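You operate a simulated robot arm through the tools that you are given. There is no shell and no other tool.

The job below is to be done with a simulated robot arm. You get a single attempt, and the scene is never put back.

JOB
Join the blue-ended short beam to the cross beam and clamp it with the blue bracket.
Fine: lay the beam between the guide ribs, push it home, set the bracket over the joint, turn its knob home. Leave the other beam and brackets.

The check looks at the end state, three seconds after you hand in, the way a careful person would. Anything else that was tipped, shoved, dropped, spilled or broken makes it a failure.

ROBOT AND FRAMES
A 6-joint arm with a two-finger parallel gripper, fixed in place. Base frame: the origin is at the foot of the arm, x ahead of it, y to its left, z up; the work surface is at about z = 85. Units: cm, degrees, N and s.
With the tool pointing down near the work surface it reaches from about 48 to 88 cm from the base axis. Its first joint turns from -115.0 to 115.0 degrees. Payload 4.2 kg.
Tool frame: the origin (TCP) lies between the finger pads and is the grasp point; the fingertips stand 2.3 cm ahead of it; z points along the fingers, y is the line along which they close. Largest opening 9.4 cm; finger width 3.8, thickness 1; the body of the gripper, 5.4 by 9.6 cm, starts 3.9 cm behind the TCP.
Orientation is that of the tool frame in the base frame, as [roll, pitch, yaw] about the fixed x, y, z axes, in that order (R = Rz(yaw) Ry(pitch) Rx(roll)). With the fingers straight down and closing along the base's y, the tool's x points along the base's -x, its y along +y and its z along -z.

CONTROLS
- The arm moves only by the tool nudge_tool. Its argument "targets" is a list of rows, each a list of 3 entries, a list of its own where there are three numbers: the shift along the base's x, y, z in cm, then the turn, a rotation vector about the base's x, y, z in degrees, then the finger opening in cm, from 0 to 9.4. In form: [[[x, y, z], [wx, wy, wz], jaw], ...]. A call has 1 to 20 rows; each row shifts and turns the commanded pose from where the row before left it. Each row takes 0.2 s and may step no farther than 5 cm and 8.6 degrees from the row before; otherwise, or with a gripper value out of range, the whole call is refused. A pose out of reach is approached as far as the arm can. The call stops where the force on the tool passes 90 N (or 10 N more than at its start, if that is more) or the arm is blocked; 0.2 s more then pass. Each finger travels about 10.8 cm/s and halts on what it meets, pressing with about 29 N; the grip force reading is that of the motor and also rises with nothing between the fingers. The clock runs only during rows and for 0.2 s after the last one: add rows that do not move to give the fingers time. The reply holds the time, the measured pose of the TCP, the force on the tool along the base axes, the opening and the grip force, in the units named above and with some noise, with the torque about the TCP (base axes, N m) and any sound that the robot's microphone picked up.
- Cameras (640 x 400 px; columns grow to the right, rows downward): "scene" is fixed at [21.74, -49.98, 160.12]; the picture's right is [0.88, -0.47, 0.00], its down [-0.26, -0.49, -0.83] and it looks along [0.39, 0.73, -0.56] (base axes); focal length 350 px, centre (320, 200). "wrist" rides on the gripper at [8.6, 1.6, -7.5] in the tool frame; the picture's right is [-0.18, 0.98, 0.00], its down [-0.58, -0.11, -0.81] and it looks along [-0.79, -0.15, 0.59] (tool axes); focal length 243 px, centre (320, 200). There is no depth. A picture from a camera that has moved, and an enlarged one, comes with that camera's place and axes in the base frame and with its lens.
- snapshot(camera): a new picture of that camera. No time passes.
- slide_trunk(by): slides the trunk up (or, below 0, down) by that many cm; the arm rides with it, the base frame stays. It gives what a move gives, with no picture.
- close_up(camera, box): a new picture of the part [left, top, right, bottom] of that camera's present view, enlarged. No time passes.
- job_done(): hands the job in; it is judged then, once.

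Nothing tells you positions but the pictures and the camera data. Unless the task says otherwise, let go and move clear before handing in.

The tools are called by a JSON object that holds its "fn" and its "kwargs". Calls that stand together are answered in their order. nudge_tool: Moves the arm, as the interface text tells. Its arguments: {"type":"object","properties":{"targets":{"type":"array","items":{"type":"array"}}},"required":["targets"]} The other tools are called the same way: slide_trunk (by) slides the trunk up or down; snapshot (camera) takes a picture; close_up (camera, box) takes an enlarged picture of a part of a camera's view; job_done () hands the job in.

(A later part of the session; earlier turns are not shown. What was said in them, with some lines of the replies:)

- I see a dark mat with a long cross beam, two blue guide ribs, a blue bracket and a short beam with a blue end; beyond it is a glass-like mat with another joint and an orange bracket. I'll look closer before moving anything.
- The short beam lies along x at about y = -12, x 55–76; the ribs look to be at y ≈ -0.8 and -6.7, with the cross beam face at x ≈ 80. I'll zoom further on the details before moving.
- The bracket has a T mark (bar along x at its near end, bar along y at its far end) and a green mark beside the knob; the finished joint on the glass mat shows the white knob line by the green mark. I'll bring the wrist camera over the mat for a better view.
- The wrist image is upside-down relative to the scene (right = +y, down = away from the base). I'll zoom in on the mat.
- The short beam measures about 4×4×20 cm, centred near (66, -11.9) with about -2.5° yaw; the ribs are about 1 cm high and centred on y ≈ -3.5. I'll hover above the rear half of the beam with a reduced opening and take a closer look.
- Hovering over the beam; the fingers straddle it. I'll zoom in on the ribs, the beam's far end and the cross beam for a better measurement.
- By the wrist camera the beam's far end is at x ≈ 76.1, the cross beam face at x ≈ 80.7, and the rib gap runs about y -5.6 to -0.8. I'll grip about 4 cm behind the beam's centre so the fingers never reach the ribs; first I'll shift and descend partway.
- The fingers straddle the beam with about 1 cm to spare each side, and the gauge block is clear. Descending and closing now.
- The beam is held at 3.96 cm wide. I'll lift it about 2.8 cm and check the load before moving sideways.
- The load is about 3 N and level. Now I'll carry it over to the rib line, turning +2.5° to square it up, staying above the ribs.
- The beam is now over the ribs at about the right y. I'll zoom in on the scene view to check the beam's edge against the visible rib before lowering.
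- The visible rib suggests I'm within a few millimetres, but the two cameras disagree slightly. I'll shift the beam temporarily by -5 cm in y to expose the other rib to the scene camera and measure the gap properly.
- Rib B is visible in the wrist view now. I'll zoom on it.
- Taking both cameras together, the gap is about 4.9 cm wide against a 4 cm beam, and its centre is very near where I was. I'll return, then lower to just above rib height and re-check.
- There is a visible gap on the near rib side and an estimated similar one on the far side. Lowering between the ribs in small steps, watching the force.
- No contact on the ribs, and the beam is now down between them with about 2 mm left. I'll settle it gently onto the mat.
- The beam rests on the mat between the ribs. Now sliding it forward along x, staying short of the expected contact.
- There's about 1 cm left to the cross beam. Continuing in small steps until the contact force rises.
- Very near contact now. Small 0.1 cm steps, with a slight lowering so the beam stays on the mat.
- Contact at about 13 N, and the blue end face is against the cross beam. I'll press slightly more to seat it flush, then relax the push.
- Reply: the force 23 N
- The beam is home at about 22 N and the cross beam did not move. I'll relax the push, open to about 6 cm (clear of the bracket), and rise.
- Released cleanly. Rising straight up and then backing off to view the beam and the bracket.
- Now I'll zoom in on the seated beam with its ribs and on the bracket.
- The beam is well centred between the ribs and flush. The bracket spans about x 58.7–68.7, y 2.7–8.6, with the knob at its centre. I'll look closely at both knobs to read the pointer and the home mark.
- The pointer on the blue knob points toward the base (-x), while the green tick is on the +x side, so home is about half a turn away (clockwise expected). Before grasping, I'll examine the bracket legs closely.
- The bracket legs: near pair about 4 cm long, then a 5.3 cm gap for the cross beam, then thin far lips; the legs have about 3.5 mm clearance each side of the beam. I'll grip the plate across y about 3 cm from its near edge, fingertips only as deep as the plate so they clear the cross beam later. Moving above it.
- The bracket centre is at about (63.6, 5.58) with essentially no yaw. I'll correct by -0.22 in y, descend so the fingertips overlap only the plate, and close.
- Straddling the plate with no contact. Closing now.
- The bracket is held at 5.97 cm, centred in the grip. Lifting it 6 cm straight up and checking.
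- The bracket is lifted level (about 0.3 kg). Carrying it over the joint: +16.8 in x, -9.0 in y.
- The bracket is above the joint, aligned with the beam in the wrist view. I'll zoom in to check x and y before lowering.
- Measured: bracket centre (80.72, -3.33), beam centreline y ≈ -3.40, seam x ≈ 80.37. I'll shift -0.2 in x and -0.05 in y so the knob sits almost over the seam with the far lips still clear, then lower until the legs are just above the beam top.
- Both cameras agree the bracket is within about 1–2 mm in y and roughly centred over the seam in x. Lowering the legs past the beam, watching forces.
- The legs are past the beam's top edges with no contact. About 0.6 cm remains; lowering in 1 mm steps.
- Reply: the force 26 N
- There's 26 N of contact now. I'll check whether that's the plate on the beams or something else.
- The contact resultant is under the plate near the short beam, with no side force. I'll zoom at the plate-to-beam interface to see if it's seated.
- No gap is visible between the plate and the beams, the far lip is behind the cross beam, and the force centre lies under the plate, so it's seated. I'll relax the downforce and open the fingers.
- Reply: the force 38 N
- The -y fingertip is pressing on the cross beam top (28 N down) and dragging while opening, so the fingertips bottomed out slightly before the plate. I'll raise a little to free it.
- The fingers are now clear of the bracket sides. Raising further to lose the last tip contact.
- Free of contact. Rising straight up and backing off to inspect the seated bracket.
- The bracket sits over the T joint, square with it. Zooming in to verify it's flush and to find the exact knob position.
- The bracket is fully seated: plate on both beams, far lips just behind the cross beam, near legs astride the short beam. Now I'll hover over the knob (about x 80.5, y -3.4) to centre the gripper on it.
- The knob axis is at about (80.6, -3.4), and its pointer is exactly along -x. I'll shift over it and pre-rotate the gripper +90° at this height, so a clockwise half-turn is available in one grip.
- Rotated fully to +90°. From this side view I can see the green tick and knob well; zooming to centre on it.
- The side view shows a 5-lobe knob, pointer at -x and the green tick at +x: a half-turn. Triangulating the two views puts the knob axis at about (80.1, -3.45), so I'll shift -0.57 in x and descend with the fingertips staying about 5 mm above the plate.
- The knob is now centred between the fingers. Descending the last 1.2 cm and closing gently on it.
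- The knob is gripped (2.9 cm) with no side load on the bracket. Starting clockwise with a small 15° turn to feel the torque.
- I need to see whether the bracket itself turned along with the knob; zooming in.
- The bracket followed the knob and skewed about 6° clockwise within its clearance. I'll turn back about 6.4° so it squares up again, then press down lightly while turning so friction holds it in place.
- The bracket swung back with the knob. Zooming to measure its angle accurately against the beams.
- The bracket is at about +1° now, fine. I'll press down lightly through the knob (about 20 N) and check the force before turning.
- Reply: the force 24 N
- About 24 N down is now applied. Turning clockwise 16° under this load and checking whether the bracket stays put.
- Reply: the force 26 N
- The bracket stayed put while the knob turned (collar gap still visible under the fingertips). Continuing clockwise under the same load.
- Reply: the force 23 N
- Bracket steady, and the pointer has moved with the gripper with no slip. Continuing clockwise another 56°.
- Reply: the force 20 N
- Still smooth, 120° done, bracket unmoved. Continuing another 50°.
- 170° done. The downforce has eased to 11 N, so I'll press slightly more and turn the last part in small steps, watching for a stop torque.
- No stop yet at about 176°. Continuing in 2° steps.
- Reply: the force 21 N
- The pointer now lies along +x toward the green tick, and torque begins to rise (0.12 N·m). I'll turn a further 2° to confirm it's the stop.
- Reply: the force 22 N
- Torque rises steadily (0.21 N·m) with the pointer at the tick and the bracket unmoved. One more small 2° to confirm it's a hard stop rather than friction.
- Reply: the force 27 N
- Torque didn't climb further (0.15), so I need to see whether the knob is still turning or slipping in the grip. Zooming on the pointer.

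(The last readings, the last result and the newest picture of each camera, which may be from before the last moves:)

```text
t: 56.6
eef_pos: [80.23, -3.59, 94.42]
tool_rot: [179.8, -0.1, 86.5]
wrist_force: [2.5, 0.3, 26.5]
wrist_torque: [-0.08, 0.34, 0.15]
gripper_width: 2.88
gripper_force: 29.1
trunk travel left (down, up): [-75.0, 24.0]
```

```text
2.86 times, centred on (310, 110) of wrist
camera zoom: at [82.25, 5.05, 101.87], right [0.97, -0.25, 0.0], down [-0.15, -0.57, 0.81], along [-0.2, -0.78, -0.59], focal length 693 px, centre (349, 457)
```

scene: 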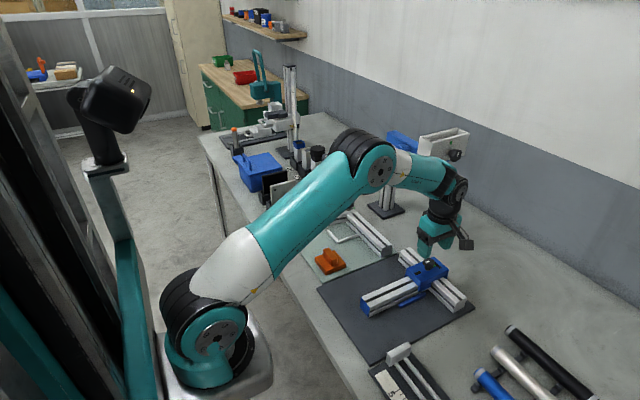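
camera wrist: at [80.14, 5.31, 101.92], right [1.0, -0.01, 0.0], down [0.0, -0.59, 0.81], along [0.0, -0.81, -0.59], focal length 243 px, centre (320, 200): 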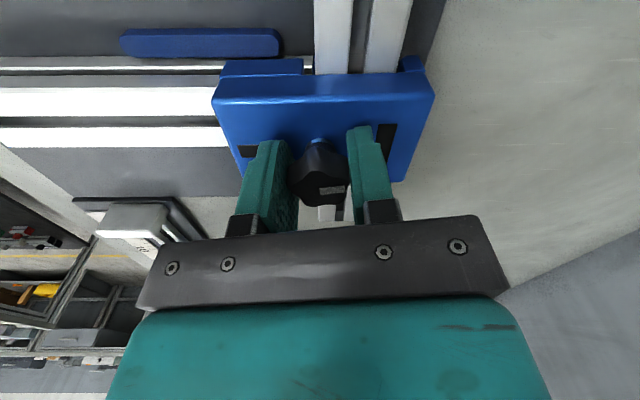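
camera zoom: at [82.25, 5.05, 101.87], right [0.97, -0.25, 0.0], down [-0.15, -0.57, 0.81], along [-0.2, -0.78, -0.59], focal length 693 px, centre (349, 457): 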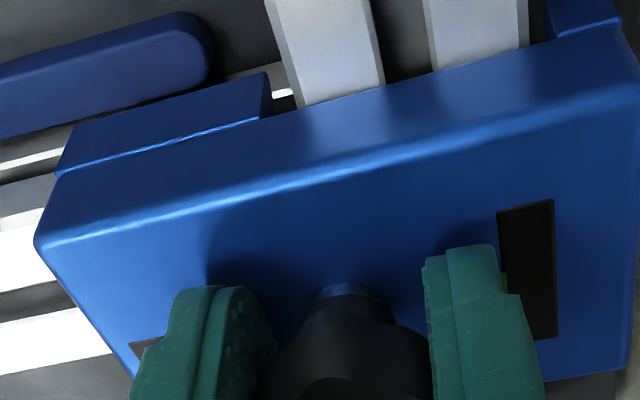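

The pointer stays at about 0° (aligned with the tick) while the gripper went past 180°, which suggests it's at its stop. One more 4° test turn to confirm that neither pointer nor bracket moves.

{"fn": "nudge_tool", "kwargs": {"targets": [[[0, 0, 0], [0, 0, -2], 2], [[0, 0, 0], [0, 0, -2], 2], [[0, 0, 0], [0, 0, 0], 2]]}}

{"fn": "close_up", "kwargs": {"camera": "wrist", "box": [285, 135, 355, 210]}}

{"fn": "close_up", "kwargs": {"camera": "scene", "box": [405, 245, 465, 295]}}

```text
t: 57.4
eef_pos: [80.17, -3.5, 94.37]
tool_rot: [179.9, 0.0, 82.4]
wrist_force: [-0.6, -3.2, 30.6]
wrist_torque: [-0.09, 0.33, 0.01]
gripper_width: 2.89
gripper_force: 28.7
trunk travel left (down, up): [-75.0, 24.0]
```

```text
5.33 times, centred on (320, 172) of wrist
camera zoom: at [82.85, 4.82, 101.87], right [0.95, -0.31, 0.0], down [-0.19, -0.56, 0.81], along [-0.25, -0.77, -0.59], focal length 1294 px, centre (320, 347)
```

zoom: 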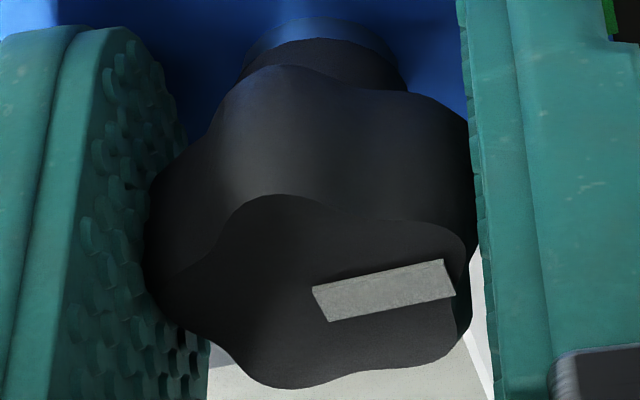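

```text
8.00 times, centred on (435, 270) of scene
camera zoom: at [21.74, -49.98, 160.12], right [0.88, -0.47, 0.0], down [-0.26, -0.49, -0.83], along [0.39, 0.73, -0.56], focal length 2798 px, centre (-600, -360)
```

zoom: 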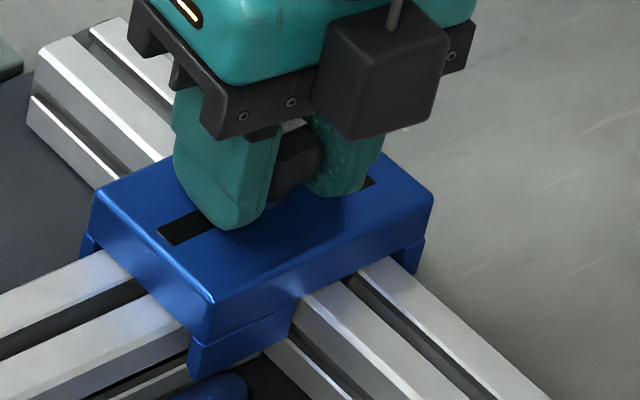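

The gripper slipped on the knob while the pointer stayed on the tick: the knob is home. Relieving the downforce and opening the fingers.

{"fn": "nudge_tool", "kwargs": {"targets": [[[0, 0, 0.15], [0, 0, 0], 2], [[0, 0, 0.1], [0, 0, 0], 2], [[0, 0, 0], [0, 0, 0], 2]]}}

```text
t: 58.2
eef_pos: [80.23, -3.68, 94.29]
tool_rot: [-179.9, -0.1, 82.4]
wrist_force: [3.5, -3.4, 9.6]
wrist_torque: [0.1, -0.4, -0.11]
gripper_width: 2.89
gripper_force: 29.2
trunk travel left (down, up): [-75.0, 24.0]
```

{"fn": "nudge_tool", "kwargs": {"targets": [[[0, 0, 0.08], [0, 0, 0], 2], [[0, 0, 0], [0, 0, 0], 2.6], [[0, 0, 0], [0, 0, 0], 3.2], [[0, 0, 0], [0, 0, 0], 4.2], [[0, 0, 0], [0, 0, 0], 5.5], [[0, 0, 0], [0, 0, 0], 6], [[0, 0, 0], [0, 0, 0], 6]]}}

{"fn": "close_up", "kwargs": {"camera": "scene", "box": [405, 245, 465, 295]}}

{"fn": "close_up", "kwargs": {"camera": "wrist", "box": [190, 40, 450, 220]}}

```text
t: 59.8
eef_pos: [80.2, -3.47, 94.37]
tool_rot: [-179.9, 0.1, 82.4]
wrist_force: [0.6, 0.1, -0.3]
wrist_torque: [0.0, 0.0, 0.03]
gripper_width: 6.02
gripper_force: 0.1
trunk travel left (down, up): [-75.0, 24.0]
```

```text
8.00 times, centred on (435, 270) of scene
camera zoom: at [21.74, -49.98, 160.12], right [0.88, -0.47, 0.0], down [-0.26, -0.49, -0.83], along [0.39, 0.73, -0.56], focal length 2798 px, centre (-600, -360)
```

zoom: 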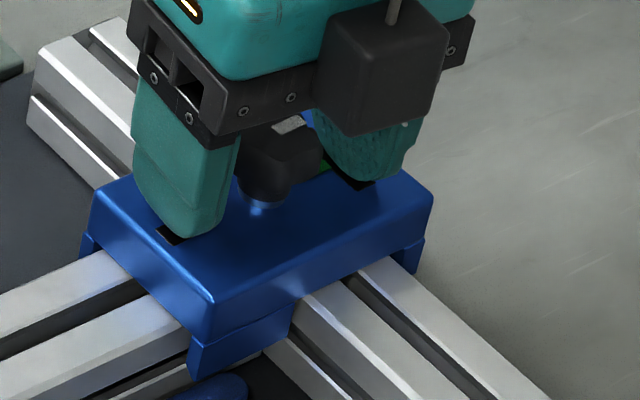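

```text
2.22 times, centred on (320, 130) of wrist
camera zoom: at [82.83, 4.89, 102.02], right [0.95, -0.31, 0.0], down [-0.18, -0.56, 0.81], along [-0.25, -0.77, -0.59], focal length 539 px, centre (320, 356)
```

zoom: 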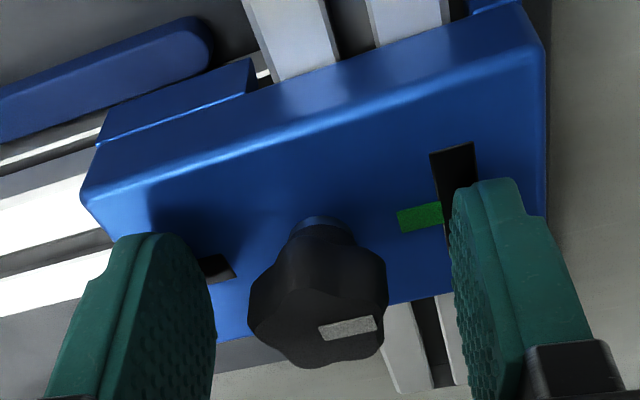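

Released cleanly; the pointer faces the green tick. Rising straight up.

{"fn": "nudge_tool", "kwargs": {"targets": [[[0, 0, 1.5], [0, 0, 0], 6], [[0, 0, 3], [0, 0, 0], 6], [[0, 0, 3], [0, 0, 0], 7], [[0, 0, 3], [0, 0, 0], 8], [[0, 0, 0], [0, 0, 0], 8]]}}

{"fn": "snapshot", "kwargs": {"camera": "wrist"}}

{"fn": "close_up", "kwargs": {"camera": "scene", "box": [400, 235, 480, 300]}}

{"fn": "close_up", "kwargs": {"camera": "wrist", "box": [220, 20, 420, 150]}}

```text
t: 61.0
eef_pos: [80.41, -3.64, 105.06]
tool_rot: [-180.0, 0.0, 82.4]
wrist_force: [0.9, 0.2, 0.1]
wrist_torque: [-0.03, 0.01, 0.02]
gripper_width: 7.98
gripper_force: 0.1
trunk travel left (down, up): [-75.0, 24.0]
```

```text
taken
camera wrist: at [82.96, 4.85, 112.65], right [0.95, -0.31, 0.0], down [-0.18, -0.56, 0.81], along [-0.25, -0.77, -0.59], focal length 243 px, centre (320, 200)
```

wrist: 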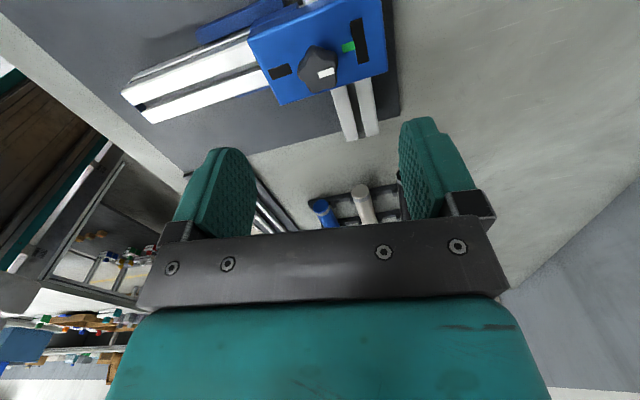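

```text
6.15 times, centred on (440, 268) of scene
camera zoom: at [21.74, -49.98, 160.12], right [0.88, -0.47, 0.0], down [-0.26, -0.49, -0.83], along [0.39, 0.73, -0.56], focal length 2152 px, centre (-418, -215)
```

zoom: 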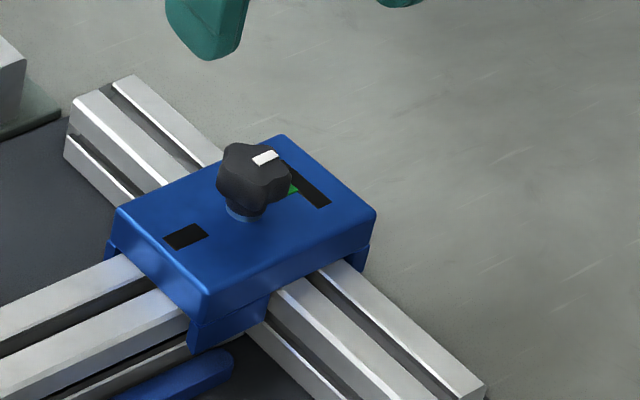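

```text
3.08 times, centred on (320, 85) of wrist
camera zoom: at [82.96, 4.85, 112.65], right [0.95, -0.31, 0.0], down [-0.18, -0.56, 0.81], along [-0.25, -0.77, -0.59], focal length 746 px, centre (320, 554)
```

zoom: 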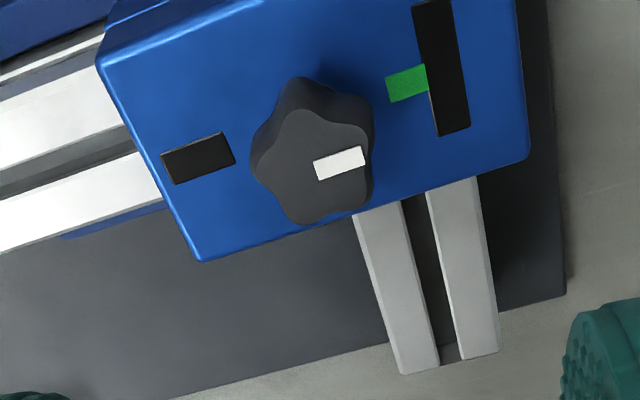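

The bracket is square (0° yaw) and the pointer lines up with the green tick. I'll rotate the wrist back to neutral and back off to inspect the whole assembly.

{"fn": "nudge_tool", "kwargs": {"targets": [[[0, 0, 1], [0, 0, 8], 8], [[0, 0, 1], [0, 0, 8], 8], [[-1, 0, 1], [0, 0, 8], 8], [[-1, 0, 0], [0, 0, 8], 8], [[-1.5, 0, 0], [0, 0, 8], 8], [[-2, 0, 0], [0, 0, 8], 8], [[-2, 0, 0], [0, 0, 8], 8], [[-2, 0, 0], [0, 0, 8], 8], [[-2, 0, 0], [0, 0, 8], 8], [[-2, 0, 0], [0, 0, 8], 8], [[-2, 0, 0], [0, 0, 8], 8], [[-2, 0, 0], [0, 0, 8], 8], [[-2, 0, 0], [0, 0, 1.6], 8], [[0, 0, 0], [0, 0, 0], 8], [[0, 0, 0], [0, 0, 0], 8]]}}

{"fn": "snapshot", "kwargs": {"camera": "wrist"}}

{"fn": "snapshot", "kwargs": {"camera": "scene"}}

{"fn": "close_up", "kwargs": {"camera": "scene", "box": [340, 235, 490, 335]}}

```text
t: 64.2
eef_pos: [60.55, -3.57, 108.13]
tool_rot: [-180.0, -0.1, -180.0]
wrist_force: [-0.4, -0.1, 0.5]
wrist_torque: [0.02, -0.02, 0.01]
gripper_width: 7.99
gripper_force: 0.0
trunk travel left (down, up): [-75.0, 24.0]
```

```text
taken
camera wrist: at [51.81, -1.94, 115.62], right [0.18, 0.98, 0.0], down [0.58, -0.11, 0.81], along [0.79, -0.15, -0.59], focal length 243 px, centre (320, 200)
```

wrist: 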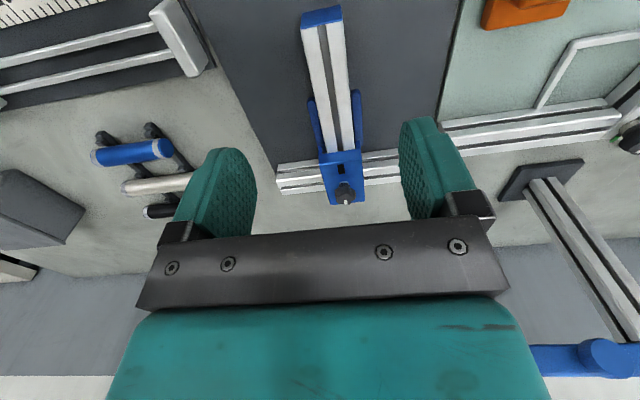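

```text
taken
```

scene: 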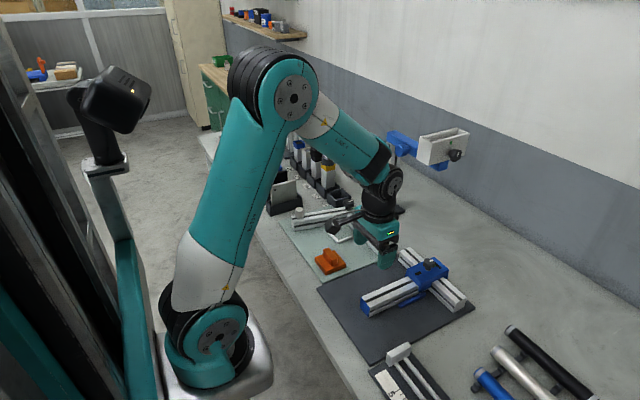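

```text
4.00 times, centred on (415, 285) of scene
camera zoom: at [21.74, -49.98, 160.12], right [0.88, -0.47, 0.0], down [-0.26, -0.49, -0.83], along [0.39, 0.73, -0.56], focal length 1399 px, centre (-60, -140)
```

zoom: 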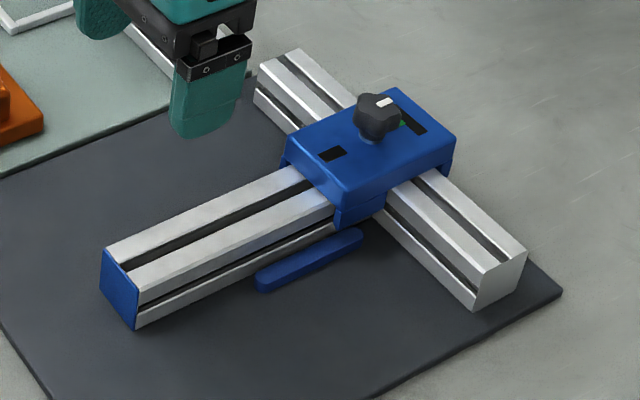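

The assembly looks right. Final close checks: beam straight between the ribs, seam closed, and the bracket flush.

{"fn": "close_up", "kwargs": {"camera": "wrist", "box": [265, 0, 425, 215]}}

{"fn": "close_up", "kwargs": {"camera": "scene", "box": [415, 275, 445, 300]}}

{"fn": "close_up", "kwargs": {"camera": "scene", "box": [410, 250, 465, 295]}}

{"fn": "close_up", "kwargs": {"camera": "wrist", "box": [305, 80, 385, 210]}}

```text
1.86 times, centred on (345, 108) of wrist
camera zoom: at [51.81, -1.94, 115.62], right [0.18, 0.98, 0.0], down [0.58, -0.11, 0.81], along [0.79, -0.15, -0.59], focal length 451 px, centre (274, 372)
```

zoom: 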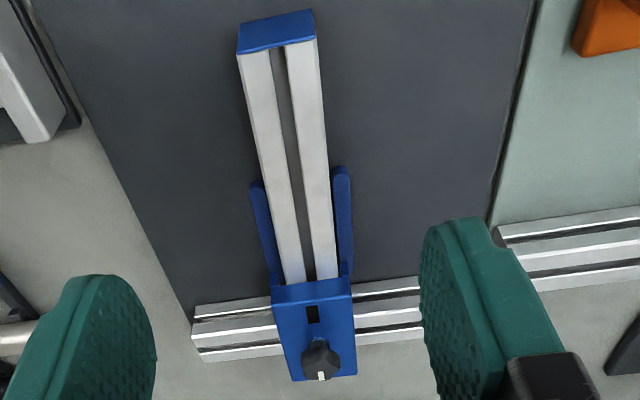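

```text
16.00 times, centred on (430, 288) of scene
camera zoom: at [21.74, -49.98, 160.12], right [0.88, -0.47, 0.0], down [-0.26, -0.49, -0.83], along [0.39, 0.73, -0.56], focal length 5596 px, centre (-1440, -1200)
```

zoom: 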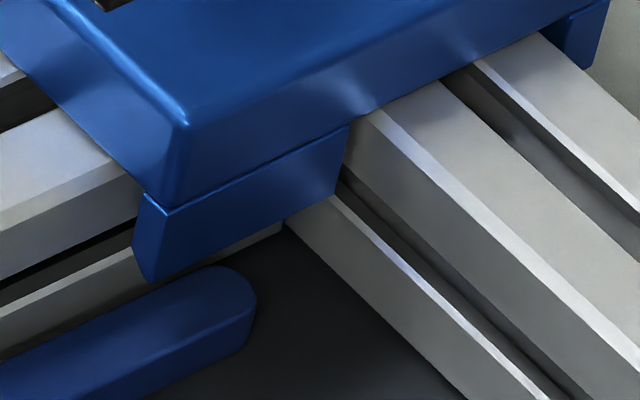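

```text
8.89 times, centred on (438, 272) of scene
camera zoom: at [21.74, -49.98, 160.12], right [0.88, -0.47, 0.0], down [-0.26, -0.49, -0.83], along [0.39, 0.73, -0.56], focal length 3109 px, centre (-724, -444)
```

zoom: 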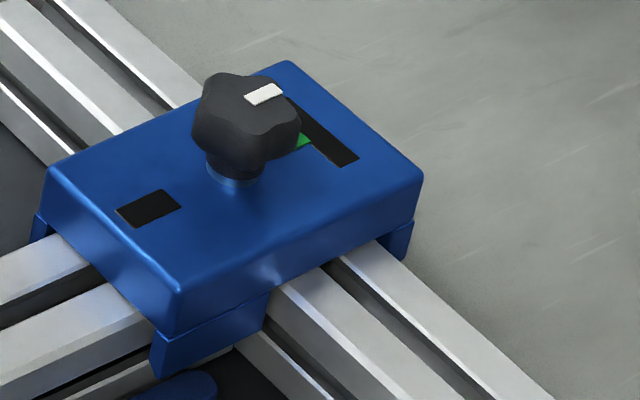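

```text
3.08 times, centred on (345, 145) of wrist
camera zoom: at [51.81, -1.94, 115.62], right [0.18, 0.98, 0.0], down [0.58, -0.11, 0.81], along [0.79, -0.15, -0.59], focal length 746 px, centre (243, 369)
```

zoom: 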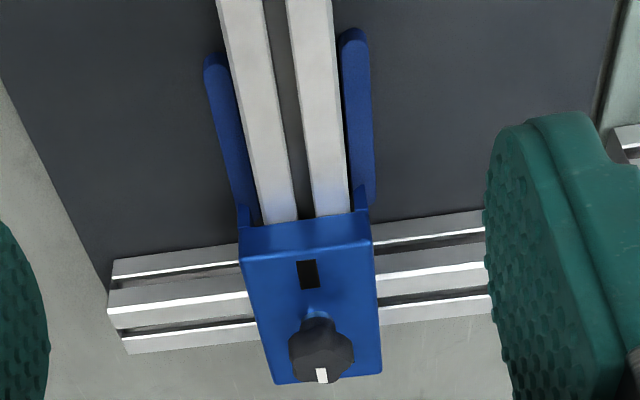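

The joint is assembled as asked:
- **Beam:** it lies straight between the ribs, and its end is tight against the cross beam.
- **Bracket:** it sits flush and square over the joint.
- **Knob:** its pointer is at the green tick, against its stop.

The other beam and brackets are as they were, and the arm is clear. Handing in.

{"fn": "job_done", "kwargs": {}}

```text
The job is handed in.
```

I joined the blue-ended short beam to the cross beam and clamped it with the blue bracket. I've handed the job in but have no result from the check yet.

- **Beam:** it lies between the guide ribs. I pushed it home with about 22 N, and the cross beam did not shift. The seam still looked closed in the last pictures.
- **Bracket:** its plate rests on both beams, with the near legs on either side of the short beam and the far lips behind the cross beam. It measured square to within about a degree.
- **Knob:** I turned it half a turn clockwise until the pointer lined up with the green tick. Turning further only made the gripper slip while the pointer stayed put, so I take that as its stop.

**During the work:**
- **Fingertips on the cross beam:** they pressed on its top with about 28 N while I was releasing the bracket.
- **Bracket turned with the knob:** it twisted about 6° on the first turn. I brought it back square and finished with light downward pressure, and it did not move again.

I did not touch the other beam and brackets, and I saw nothing else moved. The arm is open and well clear.
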